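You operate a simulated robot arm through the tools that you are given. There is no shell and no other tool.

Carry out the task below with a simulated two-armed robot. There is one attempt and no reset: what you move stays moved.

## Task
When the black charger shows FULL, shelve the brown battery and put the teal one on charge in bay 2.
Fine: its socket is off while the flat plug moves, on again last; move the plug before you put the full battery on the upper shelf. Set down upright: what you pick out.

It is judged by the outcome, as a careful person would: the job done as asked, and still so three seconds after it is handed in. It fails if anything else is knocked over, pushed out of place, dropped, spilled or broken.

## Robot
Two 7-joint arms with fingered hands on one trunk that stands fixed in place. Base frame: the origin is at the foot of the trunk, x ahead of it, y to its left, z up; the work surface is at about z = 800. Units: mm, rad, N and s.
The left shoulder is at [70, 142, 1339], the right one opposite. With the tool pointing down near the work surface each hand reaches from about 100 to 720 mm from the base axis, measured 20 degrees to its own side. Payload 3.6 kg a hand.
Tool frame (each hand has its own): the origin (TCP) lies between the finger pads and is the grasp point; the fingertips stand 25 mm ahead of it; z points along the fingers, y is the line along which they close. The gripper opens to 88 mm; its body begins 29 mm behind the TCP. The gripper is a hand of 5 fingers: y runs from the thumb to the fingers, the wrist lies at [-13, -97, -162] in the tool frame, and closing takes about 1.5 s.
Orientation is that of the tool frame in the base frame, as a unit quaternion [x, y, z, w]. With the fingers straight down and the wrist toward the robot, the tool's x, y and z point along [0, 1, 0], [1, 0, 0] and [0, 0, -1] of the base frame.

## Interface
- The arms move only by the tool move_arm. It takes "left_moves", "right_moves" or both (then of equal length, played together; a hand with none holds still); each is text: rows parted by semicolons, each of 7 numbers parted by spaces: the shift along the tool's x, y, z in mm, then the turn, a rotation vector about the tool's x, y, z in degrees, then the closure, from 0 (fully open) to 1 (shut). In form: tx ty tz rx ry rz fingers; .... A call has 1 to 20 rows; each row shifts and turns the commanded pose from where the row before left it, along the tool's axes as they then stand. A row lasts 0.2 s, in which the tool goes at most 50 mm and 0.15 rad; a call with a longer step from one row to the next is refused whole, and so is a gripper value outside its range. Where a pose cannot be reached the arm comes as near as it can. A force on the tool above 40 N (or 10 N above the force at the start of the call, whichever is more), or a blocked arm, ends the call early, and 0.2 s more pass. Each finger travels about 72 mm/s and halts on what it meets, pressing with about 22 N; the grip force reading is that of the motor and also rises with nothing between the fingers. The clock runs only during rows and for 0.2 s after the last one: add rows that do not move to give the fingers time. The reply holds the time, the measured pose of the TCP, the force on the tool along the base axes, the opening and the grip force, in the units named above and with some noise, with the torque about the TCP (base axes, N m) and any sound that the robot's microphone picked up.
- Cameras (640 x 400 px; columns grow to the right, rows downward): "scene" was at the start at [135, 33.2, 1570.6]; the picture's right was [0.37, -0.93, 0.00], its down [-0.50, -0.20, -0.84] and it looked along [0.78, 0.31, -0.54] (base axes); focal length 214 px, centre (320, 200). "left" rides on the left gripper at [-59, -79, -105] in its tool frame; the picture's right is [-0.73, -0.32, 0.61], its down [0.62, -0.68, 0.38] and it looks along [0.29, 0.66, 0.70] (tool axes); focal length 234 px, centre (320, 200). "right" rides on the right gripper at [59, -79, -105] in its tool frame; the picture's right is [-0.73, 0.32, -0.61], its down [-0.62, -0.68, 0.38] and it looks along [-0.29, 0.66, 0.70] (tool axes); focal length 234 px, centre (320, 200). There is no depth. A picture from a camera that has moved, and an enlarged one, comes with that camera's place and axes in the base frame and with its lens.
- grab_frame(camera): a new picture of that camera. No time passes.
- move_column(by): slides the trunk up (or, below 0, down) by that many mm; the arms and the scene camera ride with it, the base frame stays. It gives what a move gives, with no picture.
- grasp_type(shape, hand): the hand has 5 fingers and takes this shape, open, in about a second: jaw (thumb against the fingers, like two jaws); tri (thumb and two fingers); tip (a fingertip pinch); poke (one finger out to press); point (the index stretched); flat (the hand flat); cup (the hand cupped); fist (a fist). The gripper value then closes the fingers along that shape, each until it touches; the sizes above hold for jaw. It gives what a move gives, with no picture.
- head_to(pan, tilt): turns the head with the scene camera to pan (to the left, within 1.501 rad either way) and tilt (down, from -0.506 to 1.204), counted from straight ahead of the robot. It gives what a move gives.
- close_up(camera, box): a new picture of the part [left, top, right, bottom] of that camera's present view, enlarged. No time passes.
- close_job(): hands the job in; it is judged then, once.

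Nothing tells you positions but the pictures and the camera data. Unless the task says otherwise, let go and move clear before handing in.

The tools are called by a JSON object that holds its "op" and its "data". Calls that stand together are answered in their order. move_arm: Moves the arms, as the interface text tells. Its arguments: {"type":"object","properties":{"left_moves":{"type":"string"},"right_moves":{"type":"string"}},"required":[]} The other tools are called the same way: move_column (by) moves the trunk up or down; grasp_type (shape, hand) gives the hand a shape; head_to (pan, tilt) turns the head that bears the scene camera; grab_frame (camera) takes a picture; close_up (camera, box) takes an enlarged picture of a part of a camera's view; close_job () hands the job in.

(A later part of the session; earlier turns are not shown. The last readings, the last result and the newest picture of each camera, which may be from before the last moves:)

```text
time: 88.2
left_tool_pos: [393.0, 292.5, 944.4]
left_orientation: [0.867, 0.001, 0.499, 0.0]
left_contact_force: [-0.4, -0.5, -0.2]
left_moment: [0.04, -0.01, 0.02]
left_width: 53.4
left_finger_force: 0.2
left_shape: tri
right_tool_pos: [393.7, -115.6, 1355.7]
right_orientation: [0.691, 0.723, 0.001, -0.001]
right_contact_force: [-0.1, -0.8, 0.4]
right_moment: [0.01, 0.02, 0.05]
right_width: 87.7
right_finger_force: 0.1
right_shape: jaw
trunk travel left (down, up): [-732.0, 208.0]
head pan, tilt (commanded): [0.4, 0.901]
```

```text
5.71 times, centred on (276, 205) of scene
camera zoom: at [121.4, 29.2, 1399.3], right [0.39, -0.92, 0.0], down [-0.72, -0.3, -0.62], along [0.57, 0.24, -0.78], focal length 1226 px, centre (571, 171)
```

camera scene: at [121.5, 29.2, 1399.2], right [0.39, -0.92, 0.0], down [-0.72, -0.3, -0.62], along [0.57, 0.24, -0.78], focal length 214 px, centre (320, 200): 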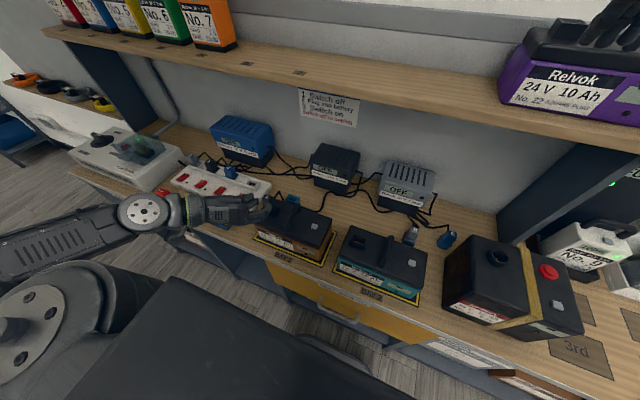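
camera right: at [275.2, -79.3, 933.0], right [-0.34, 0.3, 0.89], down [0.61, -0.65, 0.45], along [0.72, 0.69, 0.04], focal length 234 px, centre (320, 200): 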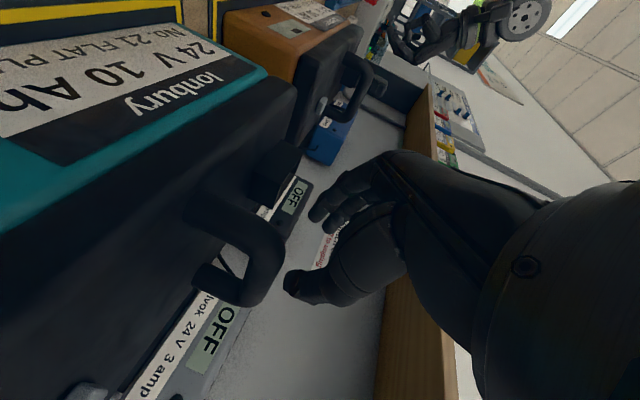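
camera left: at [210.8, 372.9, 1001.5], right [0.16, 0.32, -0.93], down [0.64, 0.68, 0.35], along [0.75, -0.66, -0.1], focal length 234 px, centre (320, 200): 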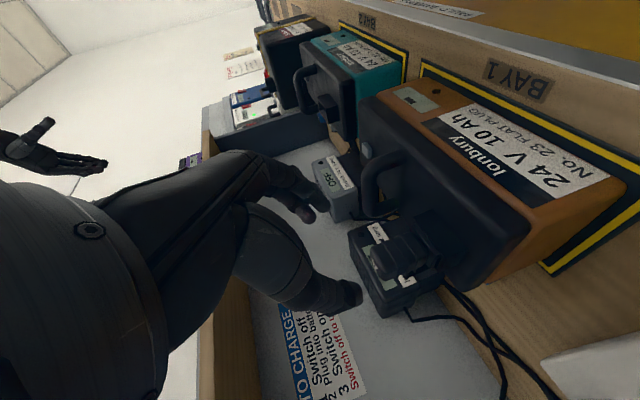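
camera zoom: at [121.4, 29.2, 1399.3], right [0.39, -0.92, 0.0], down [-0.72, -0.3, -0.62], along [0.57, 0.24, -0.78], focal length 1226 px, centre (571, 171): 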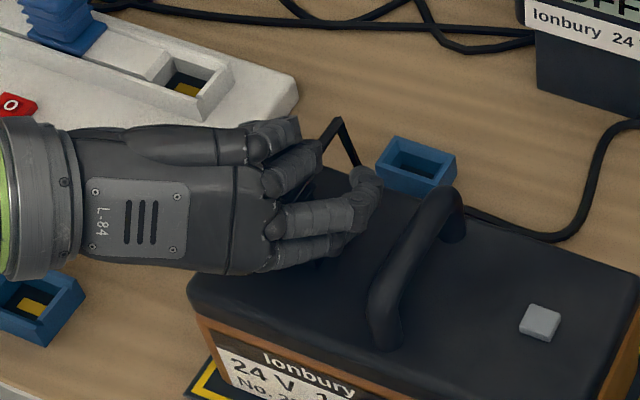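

The plug is between thumb and two fingers, with the cable free behind. I'll close the grip.

{"op": "move_arm", "data": {"left_moves": "0 0 0 0 0 0 0.5;0 0 0 0 0 0 0.6;0 0 0 0 0 0 0.7;0 0 0 0 0 0 0.8;0 0 0 0 0 0 0.9;0 0 0 0 0 0 1;0 0 0 0 0 0 1;0 0 0 0 0 0 1"}}

{"op": "close_up", "data": {"camera": "left", "box": [220, 120, 440, 310]}}

{"op": "close_up", "data": {"camera": "scene", "box": [220, 170, 332, 240]}}

```text
time: 90.0
left_tool_pos: [392.6, 294.6, 944.4]
left_orientation: [0.866, 0.0, 0.5, 0.0]
left_contact_force: [4.4, 1.8, 4.7]
left_moment: [-0.01, -0.09, 0.04]
left_width: 17.6
left_finger_force: 21.6
left_shape: tri
right_tool_pos: [395.1, -115.6, 1355.4]
right_orientation: [0.691, 0.723, 0.003, -0.001]
right_contact_force: [-0.1, 0.3, -0.2]
right_moment: [0.02, 0.02, 0.03]
right_width: 87.6
right_finger_force: 0.1
right_shape: jaw
trunk travel left (down, up): [-732.0, 208.0]
head pan, tilt (commanded): [0.4, 0.901]
```

```text
2.11 times, centred on (330, 215) of left
camera zoom: at [272.0, 373.8, 945.9], right [0.16, 0.32, -0.93], down [0.64, 0.68, 0.35], along [0.75, -0.66, -0.1], focal length 493 px, centre (299, 168)
```

zoom: 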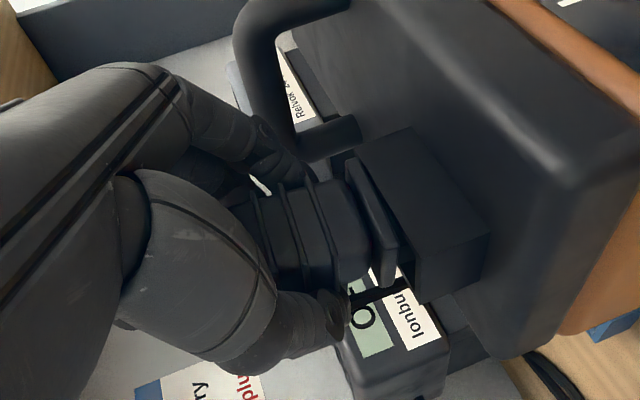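

```text
5.71 times, centred on (276, 205) of scene
camera zoom: at [122.2, 29.3, 1399.2], right [0.39, -0.92, 0.0], down [-0.72, -0.3, -0.62], along [0.57, 0.24, -0.78], focal length 1226 px, centre (571, 171)
```

zoom: 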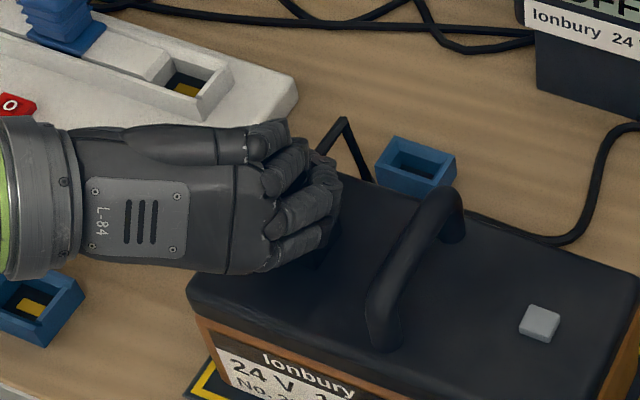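

I have the plug at 22 N. The socket is off and I'll pull it straight up slowly, watching that the brown battery stays put.

{"op": "move_arm", "data": {"left_moves": "1.73 0 -1 0 0 0 1;1.73 0 -1 0 0 0 1;1.73 0 -1 0 0 0 1;1.73 0 -1 0 0 0 1;1.73 0 -1 0 0 0 1;0 0 0 0 0 0 1"}}

{"op": "close_up", "data": {"camera": "left", "box": [220, 120, 440, 310]}}

{"op": "close_up", "data": {"camera": "scene", "box": [220, 170, 380, 270]}}

```text
time: 91.4
left_tool_pos: [390.9, 294.5, 953.6]
left_orientation: [0.866, 0.0, 0.499, 0.0]
left_contact_force: [0.3, -0.2, 0.4]
left_moment: [-0.01, -0.01, 0.03]
left_width: 12.2
left_finger_force: 21.9
left_shape: tri
right_tool_pos: [396.2, -116.0, 1354.6]
right_orientation: [0.691, 0.723, 0.002, -0.001]
right_contact_force: [0.4, 0.7, 0.1]
right_moment: [0.02, -0.03, 0.02]
right_width: 87.7
right_finger_force: 0.1
right_shape: jaw
trunk travel left (down, up): [-732.0, 208.0]
head pan, tilt (commanded): [0.4, 0.901]
```

```text
2.11 times, centred on (330, 215) of left
camera zoom: at [271.2, 374.3, 954.7], right [0.16, 0.32, -0.93], down [0.64, 0.68, 0.35], along [0.75, -0.66, -0.1], focal length 493 px, centre (299, 168)
```

zoom: 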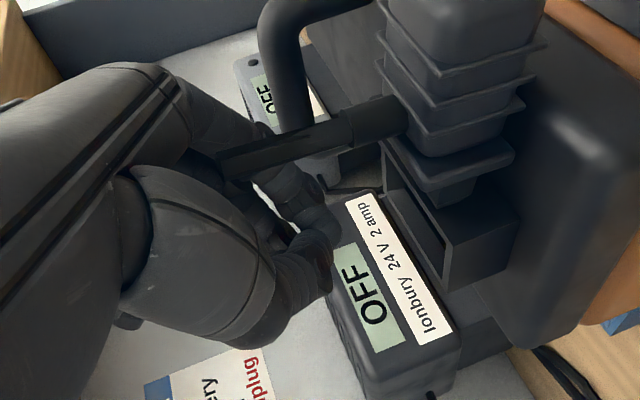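

```text
4.00 times, centred on (300, 220) of scene
camera zoom: at [121.6, 29.2, 1399.2], right [0.39, -0.92, 0.0], down [-0.72, -0.3, -0.62], along [0.57, 0.24, -0.78], focal length 858 px, centre (400, 120)
```

zoom: 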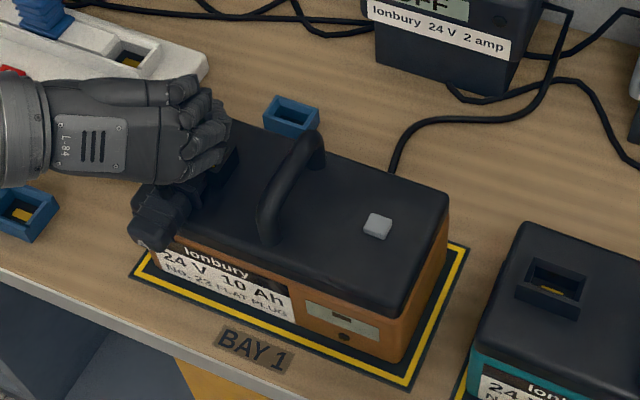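

The plug is out, but it has swung in the grip: I seem to be holding it by its strain relief. I'll stop and look closely before doing anything.

{"op": "grab_frame", "data": {"camera": "left"}}

{"op": "close_up", "data": {"camera": "left", "box": [260, 60, 480, 250]}}

{"op": "close_up", "data": {"camera": "scene", "box": [230, 180, 310, 240]}}

{"op": "grab_frame", "data": {"camera": "right"}}

```text
taken
camera left: at [271.2, 374.3, 954.7], right [0.16, 0.32, -0.93], down [0.64, 0.68, 0.35], along [0.75, -0.66, -0.1], focal length 234 px, centre (320, 200)
```

left: 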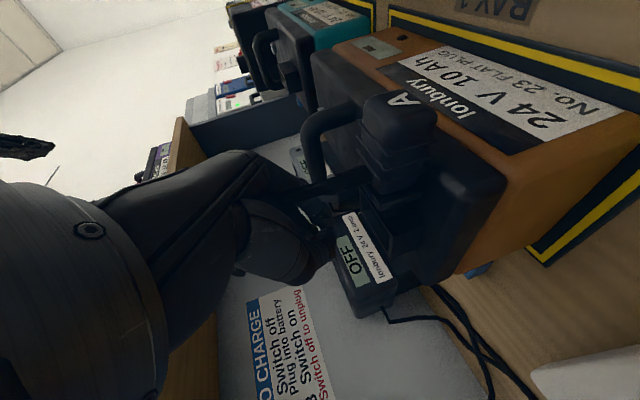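

```text
2.11 times, centred on (370, 155) of left
camera zoom: at [271.2, 374.3, 954.7], right [0.16, 0.32, -0.93], down [0.64, 0.68, 0.35], along [0.75, -0.66, -0.1], focal length 493 px, centre (215, 295)
```

zoom: 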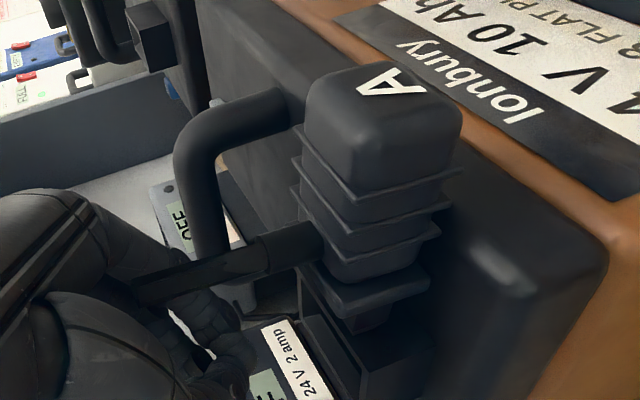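

```text
6.67 times, centred on (270, 210) of scene
camera zoom: at [121.6, 29.2, 1399.2], right [0.39, -0.92, 0.0], down [-0.72, -0.3, -0.62], along [0.57, 0.24, -0.78], focal length 1430 px, centre (653, 133)
```

zoom: 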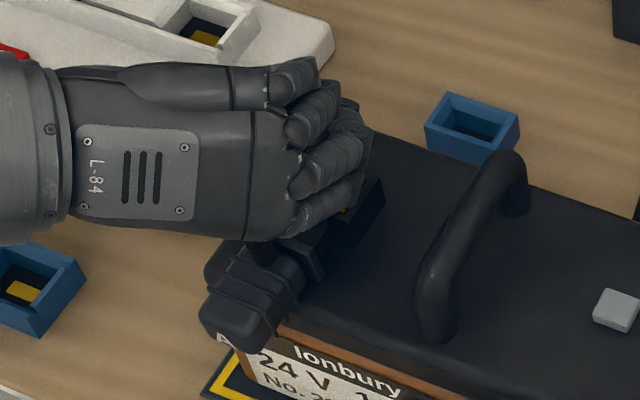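

```text
taken
camera right: at [313.1, -60.6, 1458.7], right [0.36, -0.71, 0.6], down [-0.65, -0.65, -0.39], along [0.67, -0.25, -0.7], focal length 234 px, centre (320, 200)
```

right: 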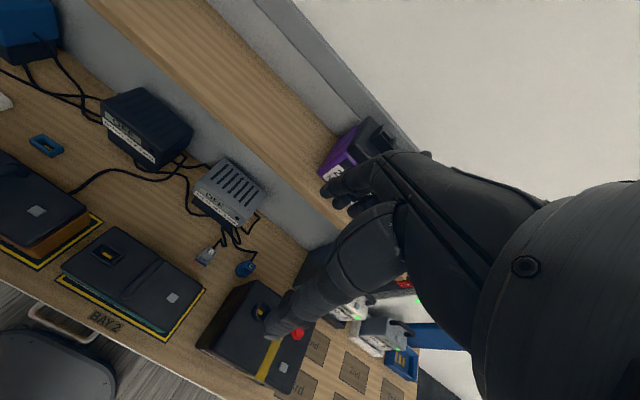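

I'm holding the plug by the cable stub behind it: my fingertips reach beyond the TCP, so they closed on the stub and tipped the plug on its side. I'll raise it gently to see how it hangs free before re-gripping.

{"op": "move_arm", "data": {"left_moves": "4.3 0 -2.5 0 0 0 1;6.9 0 -4 0 0 0 1;8.66 0 -5 0 0 0 1;8.66 0 -5 0 0 0 1;8.66 0 -5 0 0 0 1;6.9 0 -4 0 0 0 1;0 0 0 0 0 0 1"}}

{"op": "close_up", "data": {"camera": "left", "box": [220, 60, 480, 280]}}

{"op": "close_up", "data": {"camera": "scene", "box": [220, 160, 340, 250]}}

```text
time: 93.0
left_tool_pos: [392.0, 295.1, 1005.1]
left_orientation: [0.867, 0.001, 0.499, 0.0]
left_contact_force: [0.1, 0.0, -0.5]
left_moment: [0.02, 0.0, -0.02]
left_width: 12.4
left_finger_force: 21.7
left_shape: tri
right_tool_pos: [394.3, -115.1, 1355.1]
right_orientation: [0.69, 0.724, 0.003, -0.001]
right_contact_force: [0.2, 0.7, -0.4]
right_moment: [0.0, -0.01, 0.01]
right_width: 87.8
right_finger_force: 0.1
right_shape: jaw
trunk travel left (down, up): [-732.0, 208.0]
head pan, tilt (commanded): [0.4, 0.901]
```

```text
1.82 times, centred on (350, 170) of left
camera zoom: at [271.5, 374.5, 1006.0], right [0.16, 0.32, -0.93], down [0.64, 0.68, 0.35], along [0.75, -0.66, -0.1], focal length 426 px, centre (266, 254)
```

zoom: 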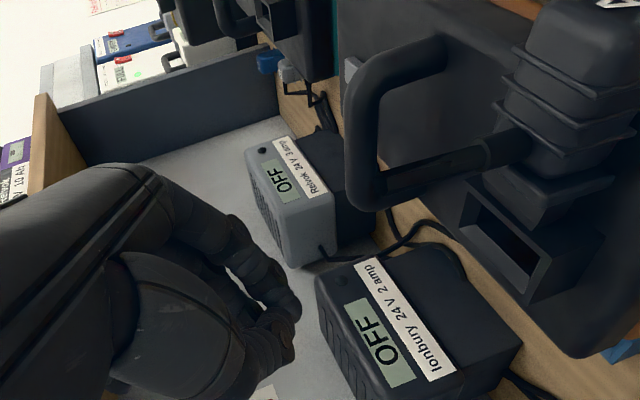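

```text
4.44 times, centred on (280, 205) of scene
camera zoom: at [121.6, 29.3, 1399.2], right [0.39, -0.92, 0.0], down [-0.72, -0.3, -0.62], along [0.57, 0.24, -0.78], focal length 953 px, centre (498, 178)
```

zoom: 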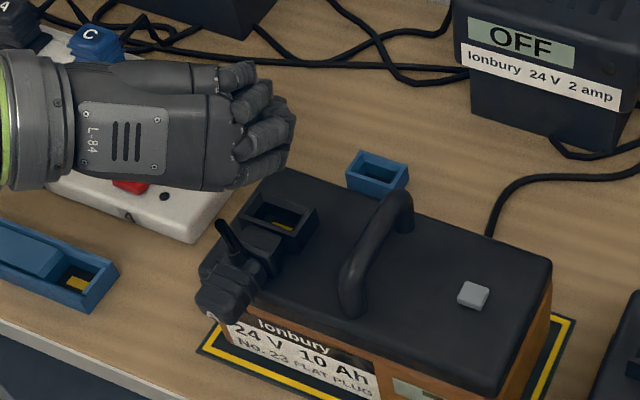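

The plug is not in the hand: it popped out and now lies on the front-left of the brown battery's lid with its cable stub up. I'll look closely at how it rests and where the cable runs.

{"op": "close_up", "data": {"camera": "scene", "box": [250, 195, 314, 235]}}

{"op": "close_up", "data": {"camera": "left", "box": [360, 40, 500, 180]}}

{"op": "close_up", "data": {"camera": "scene", "box": [230, 130, 390, 230]}}

```text
10.00 times, centred on (282, 215) of scene
camera zoom: at [121.6, 29.3, 1399.2], right [0.39, -0.92, 0.0], down [-0.72, -0.3, -0.62], along [0.57, 0.24, -0.78], focal length 2145 px, centre (700, 50)
```

zoom: 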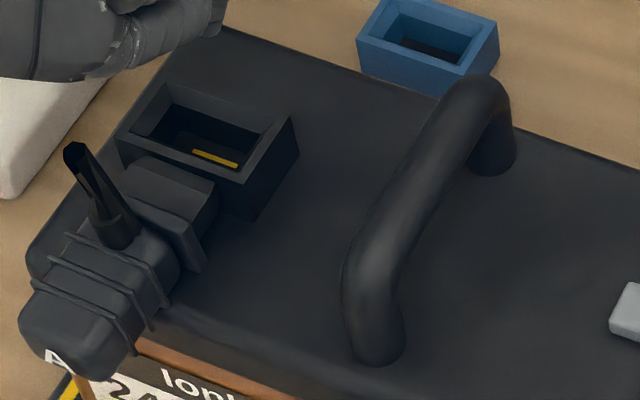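

```text
2.86 times, centred on (430, 110) of left
camera zoom: at [271.5, 374.5, 1006.0], right [0.16, 0.32, -0.93], down [0.64, 0.68, 0.35], along [0.75, -0.66, -0.1], focal length 669 px, centre (6, 457)
```

zoom: 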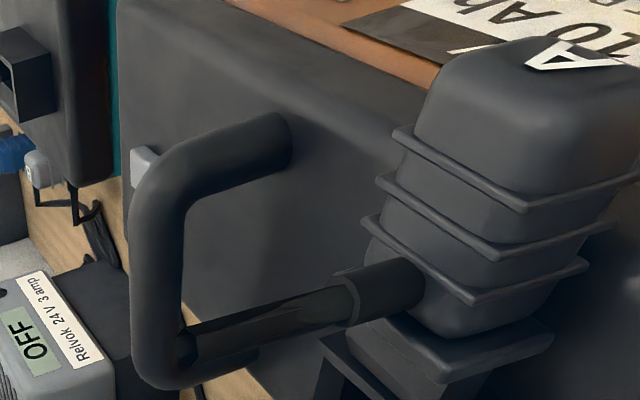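

```text
4.00 times, centred on (310, 180) of scene
camera zoom: at [121.6, 29.3, 1399.2], right [0.39, -0.92, 0.0], down [-0.72, -0.3, -0.62], along [0.57, 0.24, -0.78], focal length 858 px, centre (360, 280)
```

zoom: 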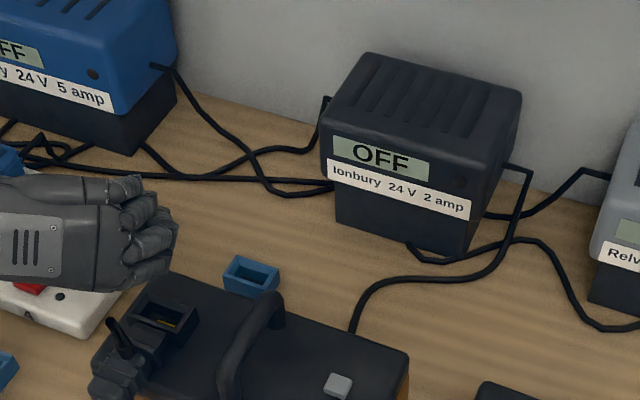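

The plug rests stably on the brown lid (tongue pointing back, head overhanging the front edge, stub up). To turn it upright I need to grip it with the hand pointing forward and then pitch the hand 90° down. With the hand empty, I'll first test whether the pointing-down pose is reachable above the teal port.

{"op": "move_arm", "data": {"left_moves": "26 0 -15 0 0 0 0.6;26 0 -15 0 0 0 0.3;0 36 0 0 0 0 0.3;0 36 0 0 0 0 0.3;0 36 0 0 0 0 0.3;0 36 0 0 0 0 0.3;0 36 0 0 0 0 0.3;0 36 0 0 0 0 0.3;0 36 0 0 0 0 0.3;0 0 0 0 -7.5 0 0.3;0 0 0 0 -7.5 0 0.3;0 0 0 0 -7.5 0 0.3;0 0 0 0 -7.5 0 0.3;0 0 0 0 -7.5 0 0.3;0 0 0 0 -7.5 0 0.3;0 0 0 0 -7.5 0 0.3;0 0 0 0 -7.5 0 0.3;0 0 0 0 0 0 0.3"}}

{"op": "grab_frame", "data": {"camera": "scene"}}

{"op": "grab_frame", "data": {"camera": "left"}}

```text
time: 96.8
left_tool_pos: [439.8, 61.3, 1056.5]
left_orientation: [1.0, -0.001, -0.001, 0.0]
left_contact_force: [0.4, 0.2, 0.3]
left_moment: [-0.03, 0.01, -0.04]
left_width: 61.4
left_finger_force: 0.1
left_shape: tri
left hand out of reach, approached as far as the arm can: row 4, 5, 6, 7
right_tool_pos: [394.8, -116.8, 1354.4]
right_orientation: [0.69, 0.724, 0.002, -0.001]
right_contact_force: [-0.1, -0.5, -0.4]
right_moment: [-0.02, 0.02, -0.03]
right_width: 87.7
right_finger_force: 0.2
right_shape: jaw
trunk travel left (down, up): [-732.0, 208.0]
head pan, tilt (commanded): [0.4, 0.901]
```

```text
taken
camera scene: at [121.4, 29.2, 1399.3], right [0.39, -0.92, 0.0], down [-0.72, -0.3, -0.62], along [0.57, 0.24, -0.78], focal length 214 px, centre (320, 200)
```

scene: 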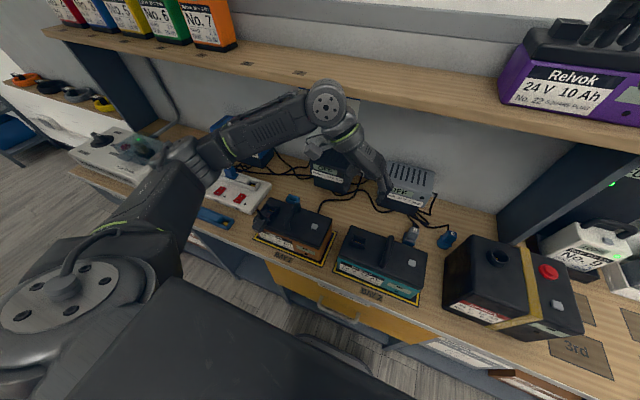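

```text
taken
camera left: at [381.1, 141.2, 1159.9], right [-0.73, 0.32, -0.61], down [0.62, 0.68, -0.38], along [0.29, -0.66, -0.7], focal length 234 px, centre (320, 200)
```

left: 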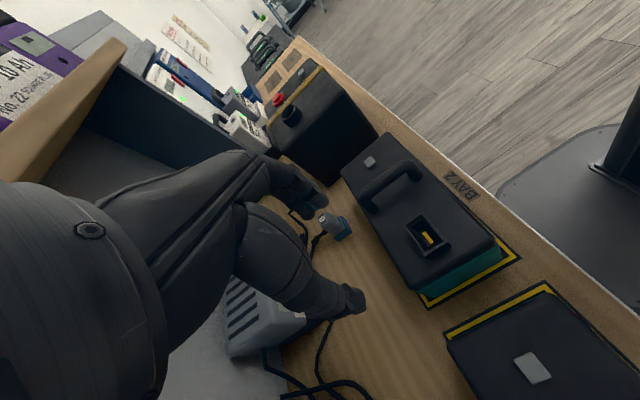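

The straight-down pose closing across y is reachable. I'll test it directly above the teal port, still well clear of it.

{"op": "move_arm", "data": {"left_moves": "-16 6.5 0 0 0 0 0.3;-16 6.5 0 0 0 0 0.3;-16 6.5 0 0 0 0 0.3;0 0 25 0 0 0 0.3;0 0 25 0 0 0 0.3;0 0 0 0 0 0 0.3"}}

{"op": "close_up", "data": {"camera": "scene", "box": [270, 150, 450, 290]}}

{"op": "grab_frame", "data": {"camera": "left"}}

```text
time: 98.2
left_tool_pos: [393.1, 41.3, 1004.0]
left_orientation: [1.0, 0.0, 0.0, 0.0]
left_contact_force: [-0.4, -0.1, -0.7]
left_moment: [0.04, 0.0, 0.01]
left_width: 61.4
left_finger_force: 0.0
left_shape: tri
right_tool_pos: [395.3, -115.2, 1354.8]
right_orientation: [0.691, 0.723, 0.002, -0.001]
right_contact_force: [-0.2, 0.1, 0.1]
right_moment: [0.0, 0.02, 0.0]
right_width: 87.8
right_finger_force: 0.0
right_shape: jaw
trunk travel left (down, up): [-732.0, 208.0]
head pan, tilt (commanded): [0.4, 0.901]
```

```text
2.86 times, centred on (360, 220) of scene
camera zoom: at [121.5, 28.9, 1399.3], right [0.39, -0.92, 0.0], down [-0.72, -0.3, -0.62], along [0.57, 0.24, -0.78], focal length 613 px, centre (206, 143)
```

zoom: 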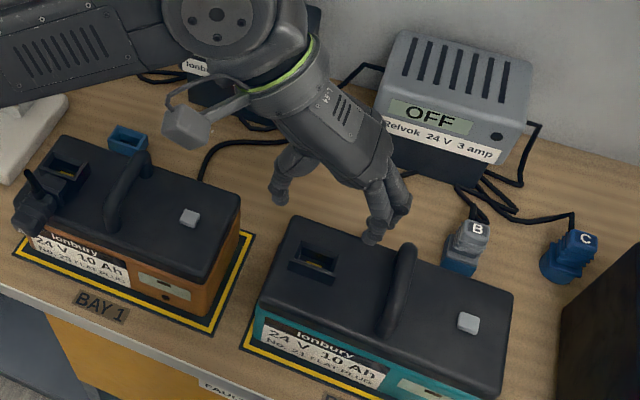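

```text
taken
camera left: at [334.3, 121.0, 1109.3], right [-0.73, 0.32, -0.61], down [0.62, 0.68, -0.38], along [0.29, -0.66, -0.7], focal length 234 px, centre (320, 200)
```

left: 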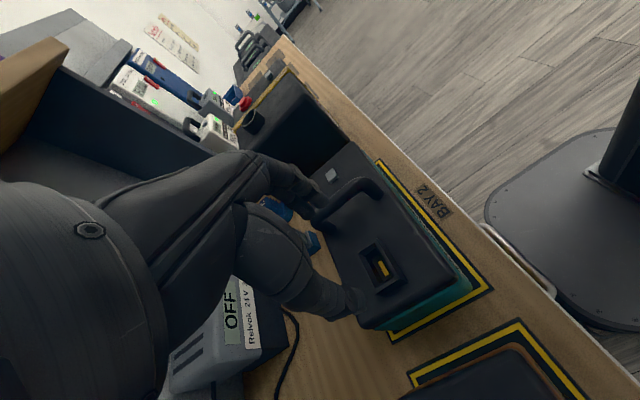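

Reachable, and the port reads (392, 41) again. I'll test whether the hand can pitch a little past vertical, which would let me grip the plug at a comfortable forward angle.

{"op": "move_arm", "data": {"left_moves": "0 0 0 0 -7.5 0 0.3;0 0 0 0 -7.5 0 0.3;0 0 0 0 -7.5 0 0.3;0 0 0 0 0 0 0.3"}}

```text
time: 99.2
left_tool_pos: [392.0, 43.1, 1005.6]
left_orientation: [0.981, 0.0, -0.196, 0.001]
left_contact_force: [0.3, 1.2, 0.2]
left_moment: [-0.02, -0.02, -0.01]
left_width: 61.1
left_finger_force: 0.0
left_shape: tri
right_tool_pos: [394.6, -116.5, 1355.3]
right_orientation: [0.69, 0.724, 0.002, -0.001]
right_contact_force: [0.6, 0.9, 0.3]
right_moment: [-0.02, 0.02, 0.0]
right_width: 87.6
right_finger_force: 0.0
right_shape: jaw
trunk travel left (down, up): [-732.0, 208.0]
head pan, tilt (commanded): [0.4, 0.901]
```

The hand can pitch to −22°, so gripping at about +70° and rotating to about −20° will set the plug upright. I'll swing back over the brown battery and pitch forward at a safe height.

{"op": "move_arm", "data": {"left_moves": "-9.6 0 -23.1 0 0 0 0.3;-9.6 0 -23.1 0 0 0 0.3;0 -42 0 0 0 0 0.3;0 -42 0 0 0 0 0.3;0 -42 0 0 0 0 0.3;0 -42 0 0 0 0 0.3;0 -42 0 0 0 0 0.3;0 -42 0 0 0 0 0.3;0 0 0 0 8.0 0 0.3;0 0 0 0 8.0 0 0.3;0 0 0 0 8.0 0 0.3;0 0 0 0 8.0 0 0.3;0 0 0 0 8.0 0 0.3;0 0 0 0 8.0 0 0.3;0 0 0 0 8.0 0 0.3;0 0 0 0 8.0 0 0.3;0 0 0 0 8.0 0 0.3;0 0 0 0 8.0 0 0.3;0 0 0 0 8.0 0 0.3;0 0 0 0 4.5 0 0.3"}}

{"op": "grab_frame", "data": {"camera": "left"}}

{"op": "grab_frame", "data": {"camera": "scene"}}

```text
time: 103.4
left_tool_pos: [392.5, 295.0, 1055.0]
left_orientation: [0.819, 0.0, 0.573, -0.001]
left_contact_force: [-0.8, 0.4, -0.5]
left_moment: [-0.03, -0.01, 0.01]
left_width: 61.1
left_finger_force: 0.1
left_shape: tri
right_tool_pos: [394.5, -116.1, 1355.1]
right_orientation: [0.69, 0.723, 0.003, -0.002]
right_contact_force: [0.0, -0.3, 0.3]
right_moment: [0.01, -0.04, 0.04]
right_width: 87.6
right_finger_force: 0.1
right_shape: jaw
trunk travel left (down, up): [-732.0, 208.0]
head pan, tilt (commanded): [0.4, 0.901]
```

```text
taken
camera left: at [272.7, 374.0, 1035.6], right [0.32, 0.32, -0.89], down [0.57, 0.68, 0.46], along [0.75, -0.66, 0.03], focal length 234 px, centre (320, 200)
```

left: 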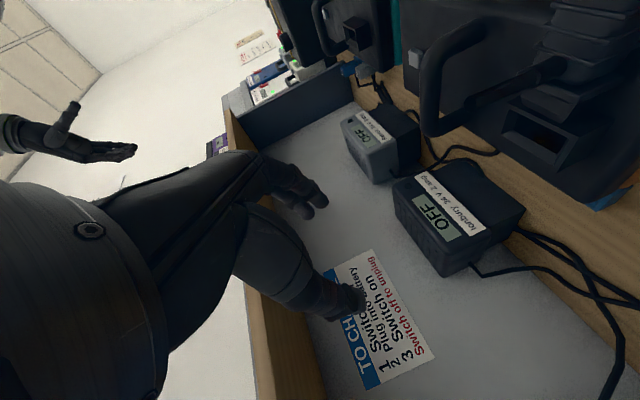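

```text
taken
camera scene: at [121.3, 29.5, 1399.3], right [0.39, -0.92, 0.0], down [-0.72, -0.3, -0.62], along [0.57, 0.24, -0.78], focal length 214 px, centre (320, 200)
```

scene: 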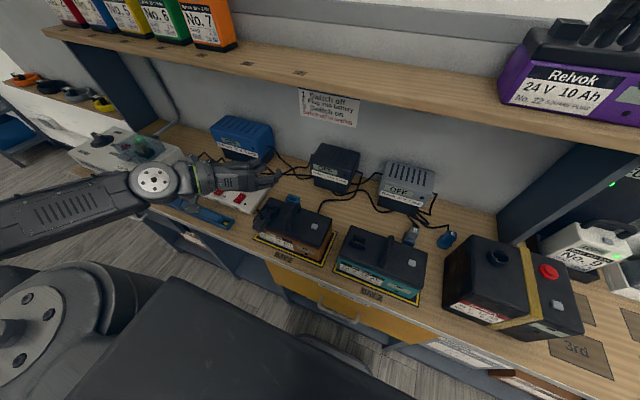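

The hand is at φ≈70°. I'll back off in front of the battery and come down to plug height, then look.

{"op": "move_arm", "data": {"left_moves": "-9.6 0 -26 0 0 0 0.3;-9.6 0 -26 0 0 0 0.3;-9.6 0 -26 0 0 0 0.3;-9.6 0 -26 0 0 0 0.3;0 0 0 0 0 0 0.3"}}

{"op": "move_arm", "data": {"left_moves": "-26 0 9.5 0 0 0 0.3;-26 0 9.5 0 0 0 0.3;-26 0 9.5 0 0 0 0.3;-20 0 7.3 0 0 0 0.3;0 0 0 0 0 0 0.3"}}

{"op": "grab_frame", "data": {"camera": "left"}}

{"op": "close_up", "data": {"camera": "scene", "box": [190, 170, 350, 270]}}

```text
time: 104.6
left_tool_pos: [297.2, 325.0, 1042.4]
left_orientation: [0.819, -0.001, 0.574, 0.001]
left_contact_force: [0.3, 0.4, -1.0]
left_moment: [0.03, 0.02, 0.01]
left_width: 61.2
left_finger_force: 0.0
left_shape: tri
left hand out of reach, approached as far as the arm can: row 2, 3, 4
right_tool_pos: [396.1, -115.0, 1354.1]
right_orientation: [0.691, 0.723, 0.002, -0.001]
right_contact_force: [0.4, -0.5, 0.7]
right_moment: [-0.01, 0.0, -0.01]
right_width: 87.5
right_finger_force: 0.0
right_shape: jaw
trunk travel left (down, up): [-732.0, 208.0]
head pan, tilt (commanded): [0.4, 0.901]
```

```text
time: 105.8
left_tool_pos: [297.7, 325.3, 938.2]
left_orientation: [0.82, -0.001, 0.573, 0.001]
left_contact_force: [-0.2, 0.3, -0.4]
left_moment: [-0.01, -0.01, 0.03]
left_width: 61.4
left_finger_force: 0.1
left_shape: tri
right_tool_pos: [395.7, -115.1, 1355.0]
right_orientation: [0.69, 0.724, 0.002, -0.001]
right_contact_force: [-1.0, 1.4, 0.1]
right_moment: [0.0, 0.02, -0.02]
right_width: 87.8
right_finger_force: 0.1
right_shape: jaw
trunk travel left (down, up): [-732.0, 208.0]
head pan, tilt (commanded): [0.4, 0.901]
```

```text
taken
camera left: at [177.8, 404.4, 918.4], right [0.32, 0.32, -0.89], down [0.57, 0.68, 0.45], along [0.75, -0.66, 0.03], focal length 234 px, centre (320, 200)
```

left: 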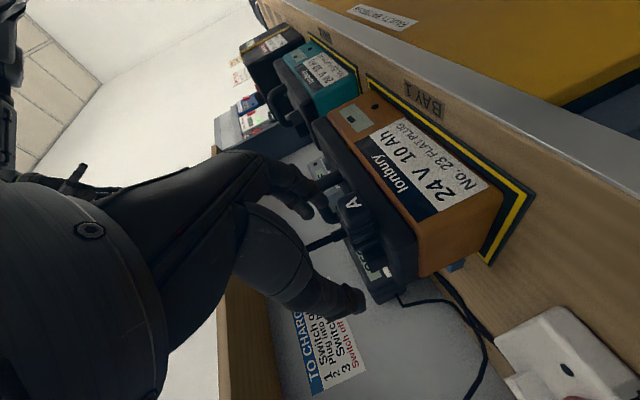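

```text
4.00 times, centred on (270, 220) of scene
camera zoom: at [121.5, 29.1, 1399.2], right [0.39, -0.92, 0.0], down [-0.72, -0.3, -0.62], along [0.57, 0.24, -0.78], focal length 858 px, centre (520, 120)
```

zoom: 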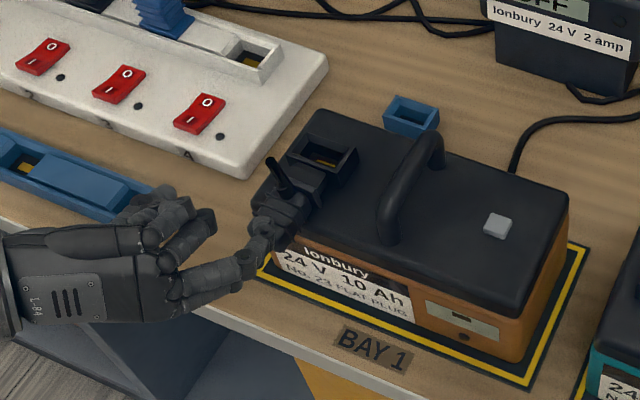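

The hand is about 31 mm too far left with a fingertip near the plug head. I'll rise a little first, raise the trunk to give the arm a better angle, and re-approach.

{"op": "move_arm", "data": {"left_moves": "9.4 0 -3.4 0 0 0 0.3;18.8 0 -6.8 0 0 0 0.3;18.8 0 -6.8 0 0 0 0.3;0 0 0 0 0 0 0.3"}}

{"op": "move_column", "data": {"by": 80}}

{"op": "move_arm", "data": {"left_moves": "0 15 0 0 0 0 0.3;0 16 0 0 0 0 0.3;-26 0 9.5 0 0 0 0.3;-26 0 9.5 0 0 0 0.3;0 0 0 0 0 0 0.3"}}

{"op": "close_up", "data": {"camera": "scene", "box": [190, 200, 350, 300]}}

```text
time: 106.8
left_tool_pos: [296.4, 326.9, 986.9]
left_orientation: [0.82, -0.001, 0.573, 0.001]
left_contact_force: [-0.3, 0.1, 0.2]
left_moment: [0.0, -0.02, 0.02]
left_width: 61.4
left_finger_force: 0.1
left_shape: tri
right_tool_pos: [395.2, -114.4, 1355.1]
right_orientation: [0.69, 0.724, 0.003, -0.001]
right_contact_force: [0.2, 0.4, 0.3]
right_moment: [0.02, 0.0, 0.0]
right_width: 87.8
right_finger_force: 0.0
right_shape: jaw
trunk travel left (down, up): [-732.0, 208.0]
head pan, tilt (commanded): [0.4, 0.901]
```

```text
time: 108.0
left_tool_pos: [296.4, 326.2, 1068.3]
left_orientation: [0.819, 0.0, 0.574, -0.001]
left_contact_force: [-0.2, 0.3, -0.2]
left_moment: [0.01, -0.01, 0.0]
left_width: 61.4
left_finger_force: 0.1
left_shape: tri
right_tool_pos: [394.9, -114.9, 1435.0]
right_orientation: [0.69, 0.724, 0.002, -0.002]
right_contact_force: [1.0, 1.2, -0.1]
right_moment: [0.0, -0.02, -0.02]
right_width: 87.6
right_finger_force: 0.0
right_shape: jaw
trunk travel left (down, up): [-812.0, 128.0]
head pan, tilt (commanded): [0.4, 0.901]
```

```text
time: 109.2
left_tool_pos: [296.9, 293.8, 1011.9]
left_orientation: [0.819, -0.001, 0.573, 0.0]
left_contact_force: [1.1, -0.3, -1.1]
left_moment: [0.0, 0.01, -0.01]
left_width: 61.5
left_finger_force: 0.1
left_shape: tri
right_tool_pos: [394.3, -115.8, 1434.7]
right_orientation: [0.691, 0.723, 0.002, -0.001]
right_contact_force: [0.1, 0.0, -0.1]
right_moment: [0.01, 0.0, -0.05]
right_width: 87.9
right_finger_force: 0.0
right_shape: jaw
trunk travel left (down, up): [-812.0, 128.0]
head pan, tilt (commanded): [0.4, 0.901]
```

```text
4.00 times, centred on (270, 250) of scene
camera zoom: at [121.4, 28.9, 1479.3], right [0.39, -0.92, 0.0], down [-0.72, -0.3, -0.62], along [0.57, 0.24, -0.78], focal length 858 px, centre (520, 0)
```

zoom: 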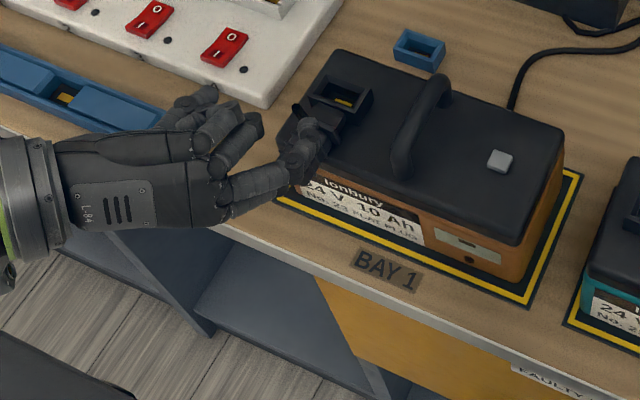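

That works from here. I'll go back a bit, then down in front of the plug.

{"op": "move_arm", "data": {"left_moves": "-8.6 0 -23.5 0 0 0 0.3;-20.5 0 7.4 0 0 0 0.3;-20.5 0 7.4 0 0 0 0.3;-20.5 0 7.4 0 0 0 0.3;0 0 0 0 0 0 0.3"}}

{"op": "grab_frame", "data": {"camera": "left"}}

{"op": "close_up", "data": {"camera": "scene", "box": [210, 220, 338, 300]}}

```text
time: 110.4
left_tool_pos: [277.6, 319.4, 983.5]
left_orientation: [0.821, -0.001, 0.571, -0.001]
left_contact_force: [-0.1, -0.1, -0.5]
left_moment: [-0.02, -0.01, -0.02]
left_width: 61.5
left_finger_force: 0.0
left_shape: tri
left hand out of reach, approached as far as the arm can: row 2, 3, 4
right_tool_pos: [395.5, -115.5, 1434.2]
right_orientation: [0.691, 0.723, 0.003, -0.002]
right_contact_force: [0.1, -0.8, 0.1]
right_moment: [-0.01, 0.03, 0.0]
right_width: 87.5
right_finger_force: 0.0
right_shape: jaw
trunk travel left (down, up): [-812.0, 128.0]
head pan, tilt (commanded): [0.4, 0.901]
```

```text
taken
camera left: at [158.2, 398.8, 964.4], right [0.32, 0.32, -0.89], down [0.58, 0.68, 0.45], along [0.75, -0.66, 0.03], focal length 234 px, centre (320, 200)
```

left: 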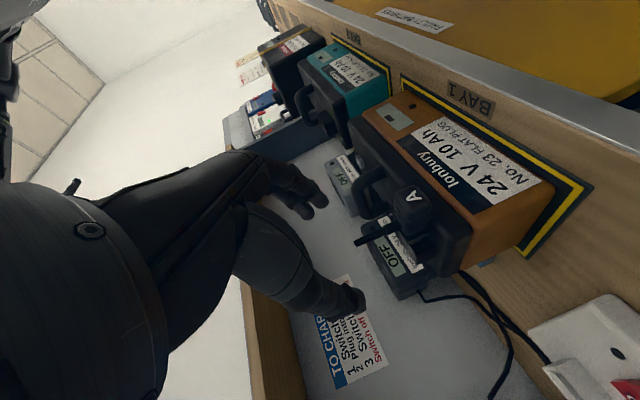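

```text
5.00 times, centred on (274, 260) of scene
camera zoom: at [121.5, 29.1, 1479.3], right [0.39, -0.92, 0.0], down [-0.72, -0.3, -0.62], along [0.57, 0.24, -0.78], focal length 1072 px, centre (550, -100)
```

zoom: 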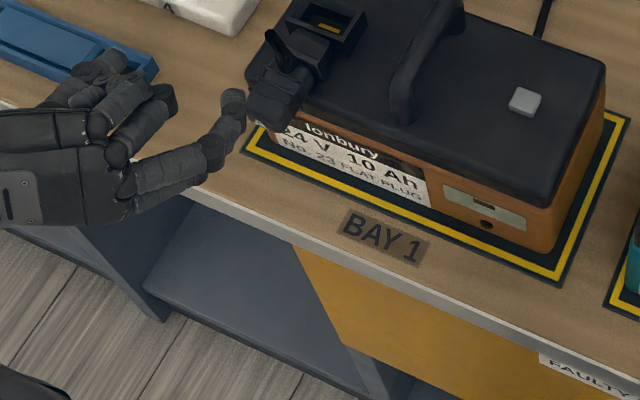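

Too close to the body for that angle. A better way is to come straight down over the plug with the fingers straddling it, at a slightly steeper tilt and further forward, where the arm reached before. I'll rise, set φ≈60° and return to the earlier trunk height.

{"op": "move_arm", "data": {"left_moves": "18.8 0 -6.8 0 0 0 0.3;28.2 0 -10.3 0 0 0 0.3;28.2 0 -10.3 0 0 0 0.3;18.8 0 18 0 0 0 0.3;10 12 27 0 0 0 0.3;0 12 0 0 -5 0 0.3;0 0 0 0 -5 0 0.3;0 0 0 0 0 0 0.3"}}

{"op": "move_column", "data": {"by": -80}}

{"op": "grab_frame", "data": {"camera": "left"}}

{"op": "close_up", "data": {"camera": "scene", "box": [190, 170, 350, 270]}}

```text
time: 112.2
left_tool_pos: [329.3, 293.9, 1076.0]
left_orientation: [0.866, -0.001, 0.499, 0.001]
left_contact_force: [-0.5, 0.5, -0.3]
left_moment: [-0.02, -0.01, 0.01]
left_width: 61.5
left_finger_force: 0.0
left_shape: tri
right_tool_pos: [395.1, -114.6, 1435.2]
right_orientation: [0.69, 0.724, 0.002, 0.0]
right_contact_force: [-0.8, 0.2, 0.0]
right_moment: [0.02, 0.01, -0.03]
right_width: 87.8
right_finger_force: 0.1
right_shape: jaw
trunk travel left (down, up): [-812.0, 128.0]
head pan, tilt (commanded): [0.4, 0.901]
```

```text
time: 113.4
left_tool_pos: [329.1, 294.1, 995.2]
left_orientation: [0.866, 0.0, 0.501, 0.0]
left_contact_force: [0.1, 0.2, 0.2]
left_moment: [0.02, 0.0, -0.04]
left_width: 61.5
left_finger_force: 0.2
left_shape: tri
right_tool_pos: [394.8, -116.5, 1355.6]
right_orientation: [0.69, 0.724, 0.002, -0.001]
right_contact_force: [-0.5, -0.4, 0.2]
right_moment: [-0.02, 0.0, 0.02]
right_width: 87.7
right_finger_force: 0.1
right_shape: jaw
trunk travel left (down, up): [-732.0, 208.0]
head pan, tilt (commanded): [0.4, 0.901]
```

```text
taken
camera left: at [207.9, 373.0, 997.4], right [0.16, 0.32, -0.93], down [0.64, 0.68, 0.35], along [0.75, -0.66, -0.1], focal length 234 px, centre (320, 200)
```

left: 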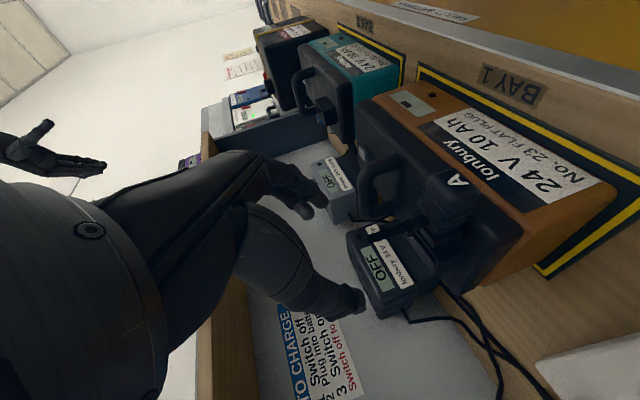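

```text
4.00 times, centred on (270, 220) of scene
camera zoom: at [121.5, 29.2, 1399.3], right [0.39, -0.92, 0.0], down [-0.72, -0.3, -0.62], along [0.57, 0.24, -0.78], focal length 858 px, centre (520, 120)
```

zoom: 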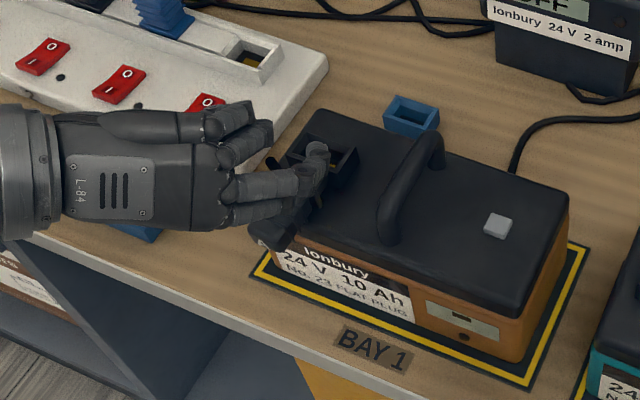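

I'm above the plug at (329, 294, 995). I'll measure the plug again from this view before descending.

{"op": "close_up", "data": {"camera": "left", "box": [350, 140, 510, 270]}}

{"op": "close_up", "data": {"camera": "scene", "box": [240, 185, 320, 245]}}

```text
3.08 times, centred on (430, 205) of left
camera zoom: at [207.9, 373.0, 997.4], right [0.16, 0.32, -0.93], down [0.64, 0.68, 0.35], along [0.75, -0.66, -0.1], focal length 720 px, centre (-18, 185)
```

zoom: 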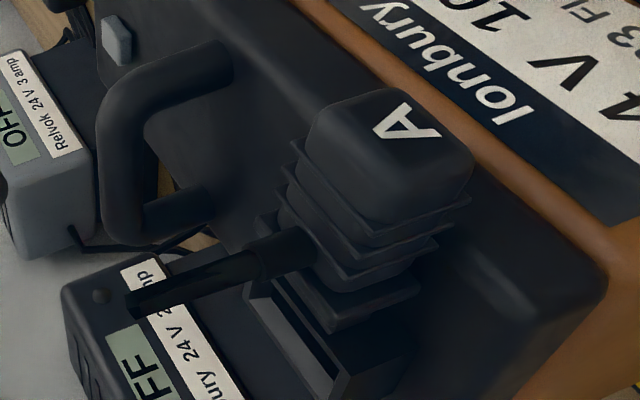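

```text
6.67 times, centred on (280, 215) of scene
camera zoom: at [121.5, 29.2, 1399.3], right [0.39, -0.92, 0.0], down [-0.72, -0.3, -0.62], along [0.57, 0.24, -0.78], focal length 1430 px, centre (587, 100)
```

zoom: 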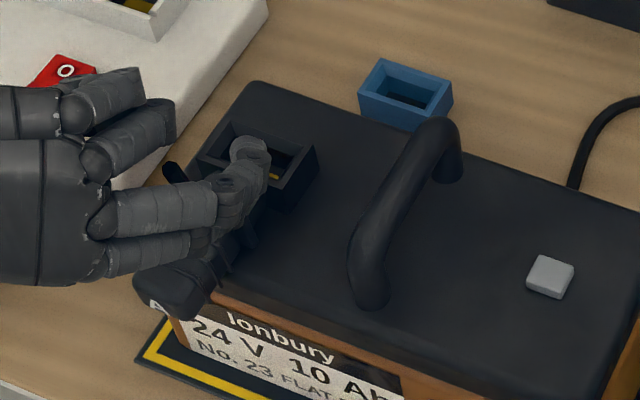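

The stub stands vertically at (353, 296) and the plug body runs from x≈316 (head) to x≈372 (flange), yawed a few degrees. I'll descend with the open fingers straddling it.

{"op": "move_arm", "data": {"left_moves": "-15.5 -0.75 7.2 0 0 0 0.3;-15.5 -0.75 7.2 0 0 0 0.3;-13.5 -0.75 6.5 0 0 0 0.3;0 0 0 0 0 0 0.3"}}

{"op": "close_up", "data": {"camera": "left", "box": [240, 100, 460, 290]}}

{"op": "close_up", "data": {"camera": "scene", "box": [220, 185, 320, 255]}}

```text
time: 114.4
left_tool_pos: [324.6, 297.0, 947.8]
left_orientation: [0.866, 0.0, 0.5, 0.001]
left_contact_force: [0.8, 0.9, -1.1]
left_moment: [-0.02, -0.02, 0.03]
left_width: 61.1
left_finger_force: 0.1
left_shape: tri
right_tool_pos: [396.5, -116.3, 1355.3]
right_orientation: [0.69, 0.724, 0.003, -0.002]
right_contact_force: [0.3, 0.5, -0.5]
right_moment: [0.01, -0.05, 0.03]
right_width: 87.7
right_finger_force: 0.0
right_shape: jaw
trunk travel left (down, up): [-732.0, 208.0]
head pan, tilt (commanded): [0.4, 0.901]
```

```text
2.11 times, centred on (350, 195) of left
camera zoom: at [203.8, 375.7, 948.8], right [0.16, 0.32, -0.93], down [0.64, 0.68, 0.35], along [0.75, -0.66, -0.1], focal length 493 px, centre (257, 210)
```

zoom: 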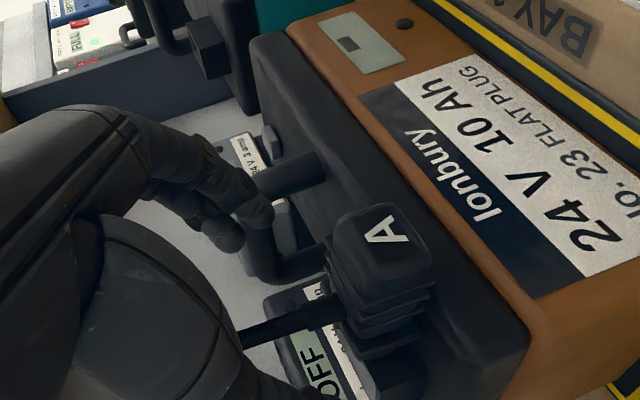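

```text
5.71 times, centred on (270, 220) of scene
camera zoom: at [121.6, 29.2, 1399.2], right [0.39, -0.92, 0.0], down [-0.72, -0.3, -0.62], along [0.57, 0.24, -0.78], focal length 1226 px, centre (606, 86)
```

zoom: 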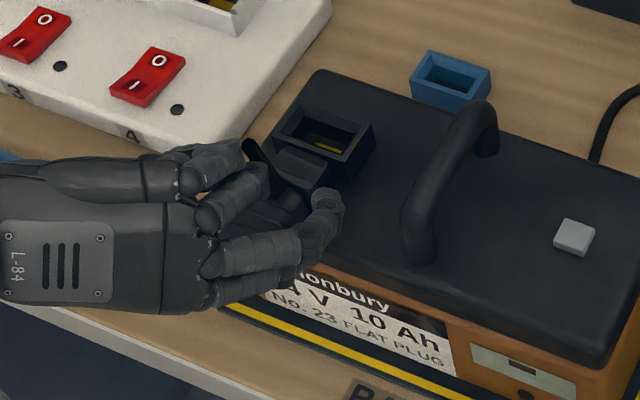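

Straddling nicely and no contact. I'll go down the last 21 mm.

{"op": "move_arm", "data": {"left_moves": "-6 0 3.5 0 0 0 0.3;-6 0 3.5 0 0 0 0.3;-6 0 3.5 0 0 0 0.3;0 0 0 0 0 0 0.3"}}

{"op": "close_up", "data": {"camera": "left", "box": [220, 80, 440, 270]}}

{"op": "close_up", "data": {"camera": "scene", "box": [220, 185, 320, 255]}}

```text
time: 115.4
left_tool_pos: [324.6, 296.5, 926.6]
left_orientation: [0.866, 0.0, 0.5, 0.001]
left_contact_force: [0.6, 0.4, -0.7]
left_moment: [0.01, -0.03, 0.01]
left_width: 61.4
left_finger_force: 0.2
left_shape: tri
right_tool_pos: [394.2, -114.6, 1355.3]
right_orientation: [0.691, 0.723, 0.003, -0.002]
right_contact_force: [-0.9, 0.1, -0.3]
right_moment: [-0.01, 0.01, 0.02]
right_width: 87.5
right_finger_force: 0.1
right_shape: jaw
trunk travel left (down, up): [-732.0, 208.0]
head pan, tilt (commanded): [0.4, 0.901]
```

```text
2.11 times, centred on (330, 175) of left
camera zoom: at [203.8, 375.5, 927.2], right [0.16, 0.32, -0.93], down [0.64, 0.68, 0.35], along [0.75, -0.66, -0.1], focal length 493 px, centre (299, 253)
```

zoom: 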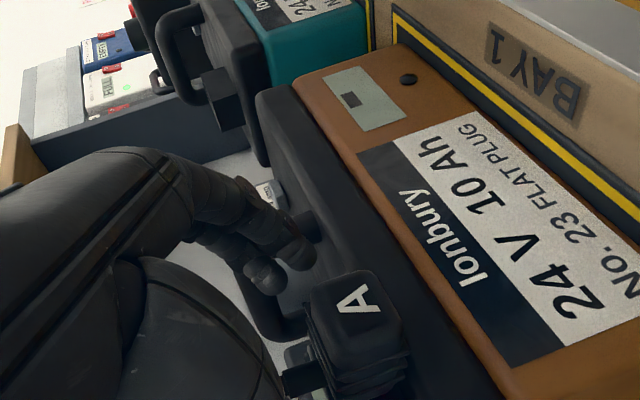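

```text
5.71 times, centred on (270, 220) of scene
camera zoom: at [121.6, 29.2, 1399.2], right [0.39, -0.92, 0.0], down [-0.72, -0.3, -0.62], along [0.57, 0.24, -0.78], focal length 1226 px, centre (606, 86)
```

zoom: 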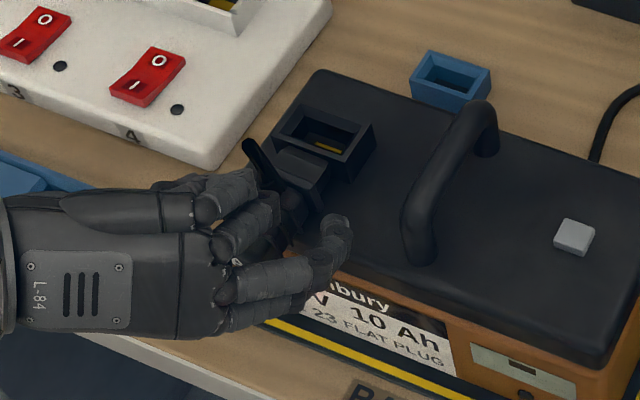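

The tips are slightly high on the plug. The head overhangs the lid's front edge, so I'll shift back about 10 mm and lower, to grip the head squarely.

{"op": "move_arm", "data": {"left_moves": "-3 -1 -5 0 0 0 0.3;-4 -0.5 -0.7 0 0 0 0.3;-3.2 0 0 0 0 0 0.3;0 0 0 0 0 0 0.3"}}

{"op": "close_up", "data": {"camera": "left", "box": [220, 80, 440, 270]}}

{"op": "close_up", "data": {"camera": "scene", "box": [220, 185, 320, 255]}}

```text
time: 116.4
left_tool_pos: [314.4, 296.7, 920.2]
left_orientation: [0.867, 0.0, 0.499, 0.0]
left_contact_force: [0.3, -0.2, 0.8]
left_moment: [-0.03, 0.01, 0.03]
left_width: 61.2
left_finger_force: 0.0
left_shape: tri
right_tool_pos: [395.8, -114.7, 1354.6]
right_orientation: [0.69, 0.724, 0.002, -0.002]
right_contact_force: [0.2, 0.2, 0.7]
right_moment: [0.02, -0.01, 0.0]
right_width: 87.7
right_finger_force: 0.0
right_shape: jaw
trunk travel left (down, up): [-732.0, 208.0]
head pan, tilt (commanded): [0.4, 0.901]
```

```text
2.11 times, centred on (330, 175) of left
camera zoom: at [193.5, 376.7, 921.7], right [0.16, 0.32, -0.93], down [0.64, 0.68, 0.35], along [0.75, -0.66, -0.1], focal length 493 px, centre (299, 253)
```

zoom: 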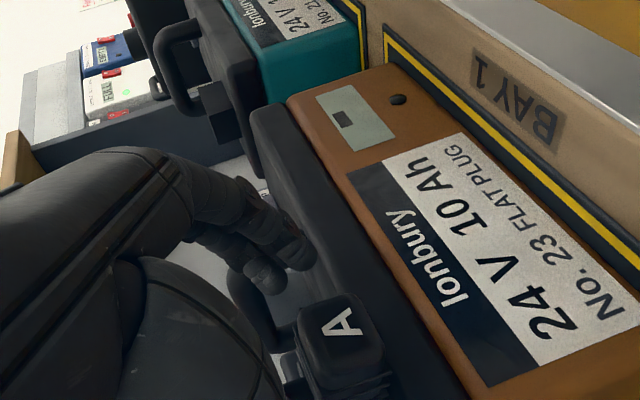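

```text
5.71 times, centred on (270, 220) of scene
camera zoom: at [121.4, 29.1, 1399.3], right [0.39, -0.92, 0.0], down [-0.72, -0.3, -0.62], along [0.57, 0.24, -0.78], focal length 1226 px, centre (606, 86)
```

zoom: 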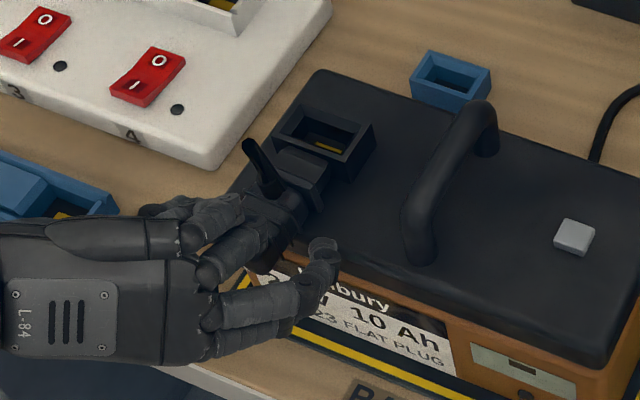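

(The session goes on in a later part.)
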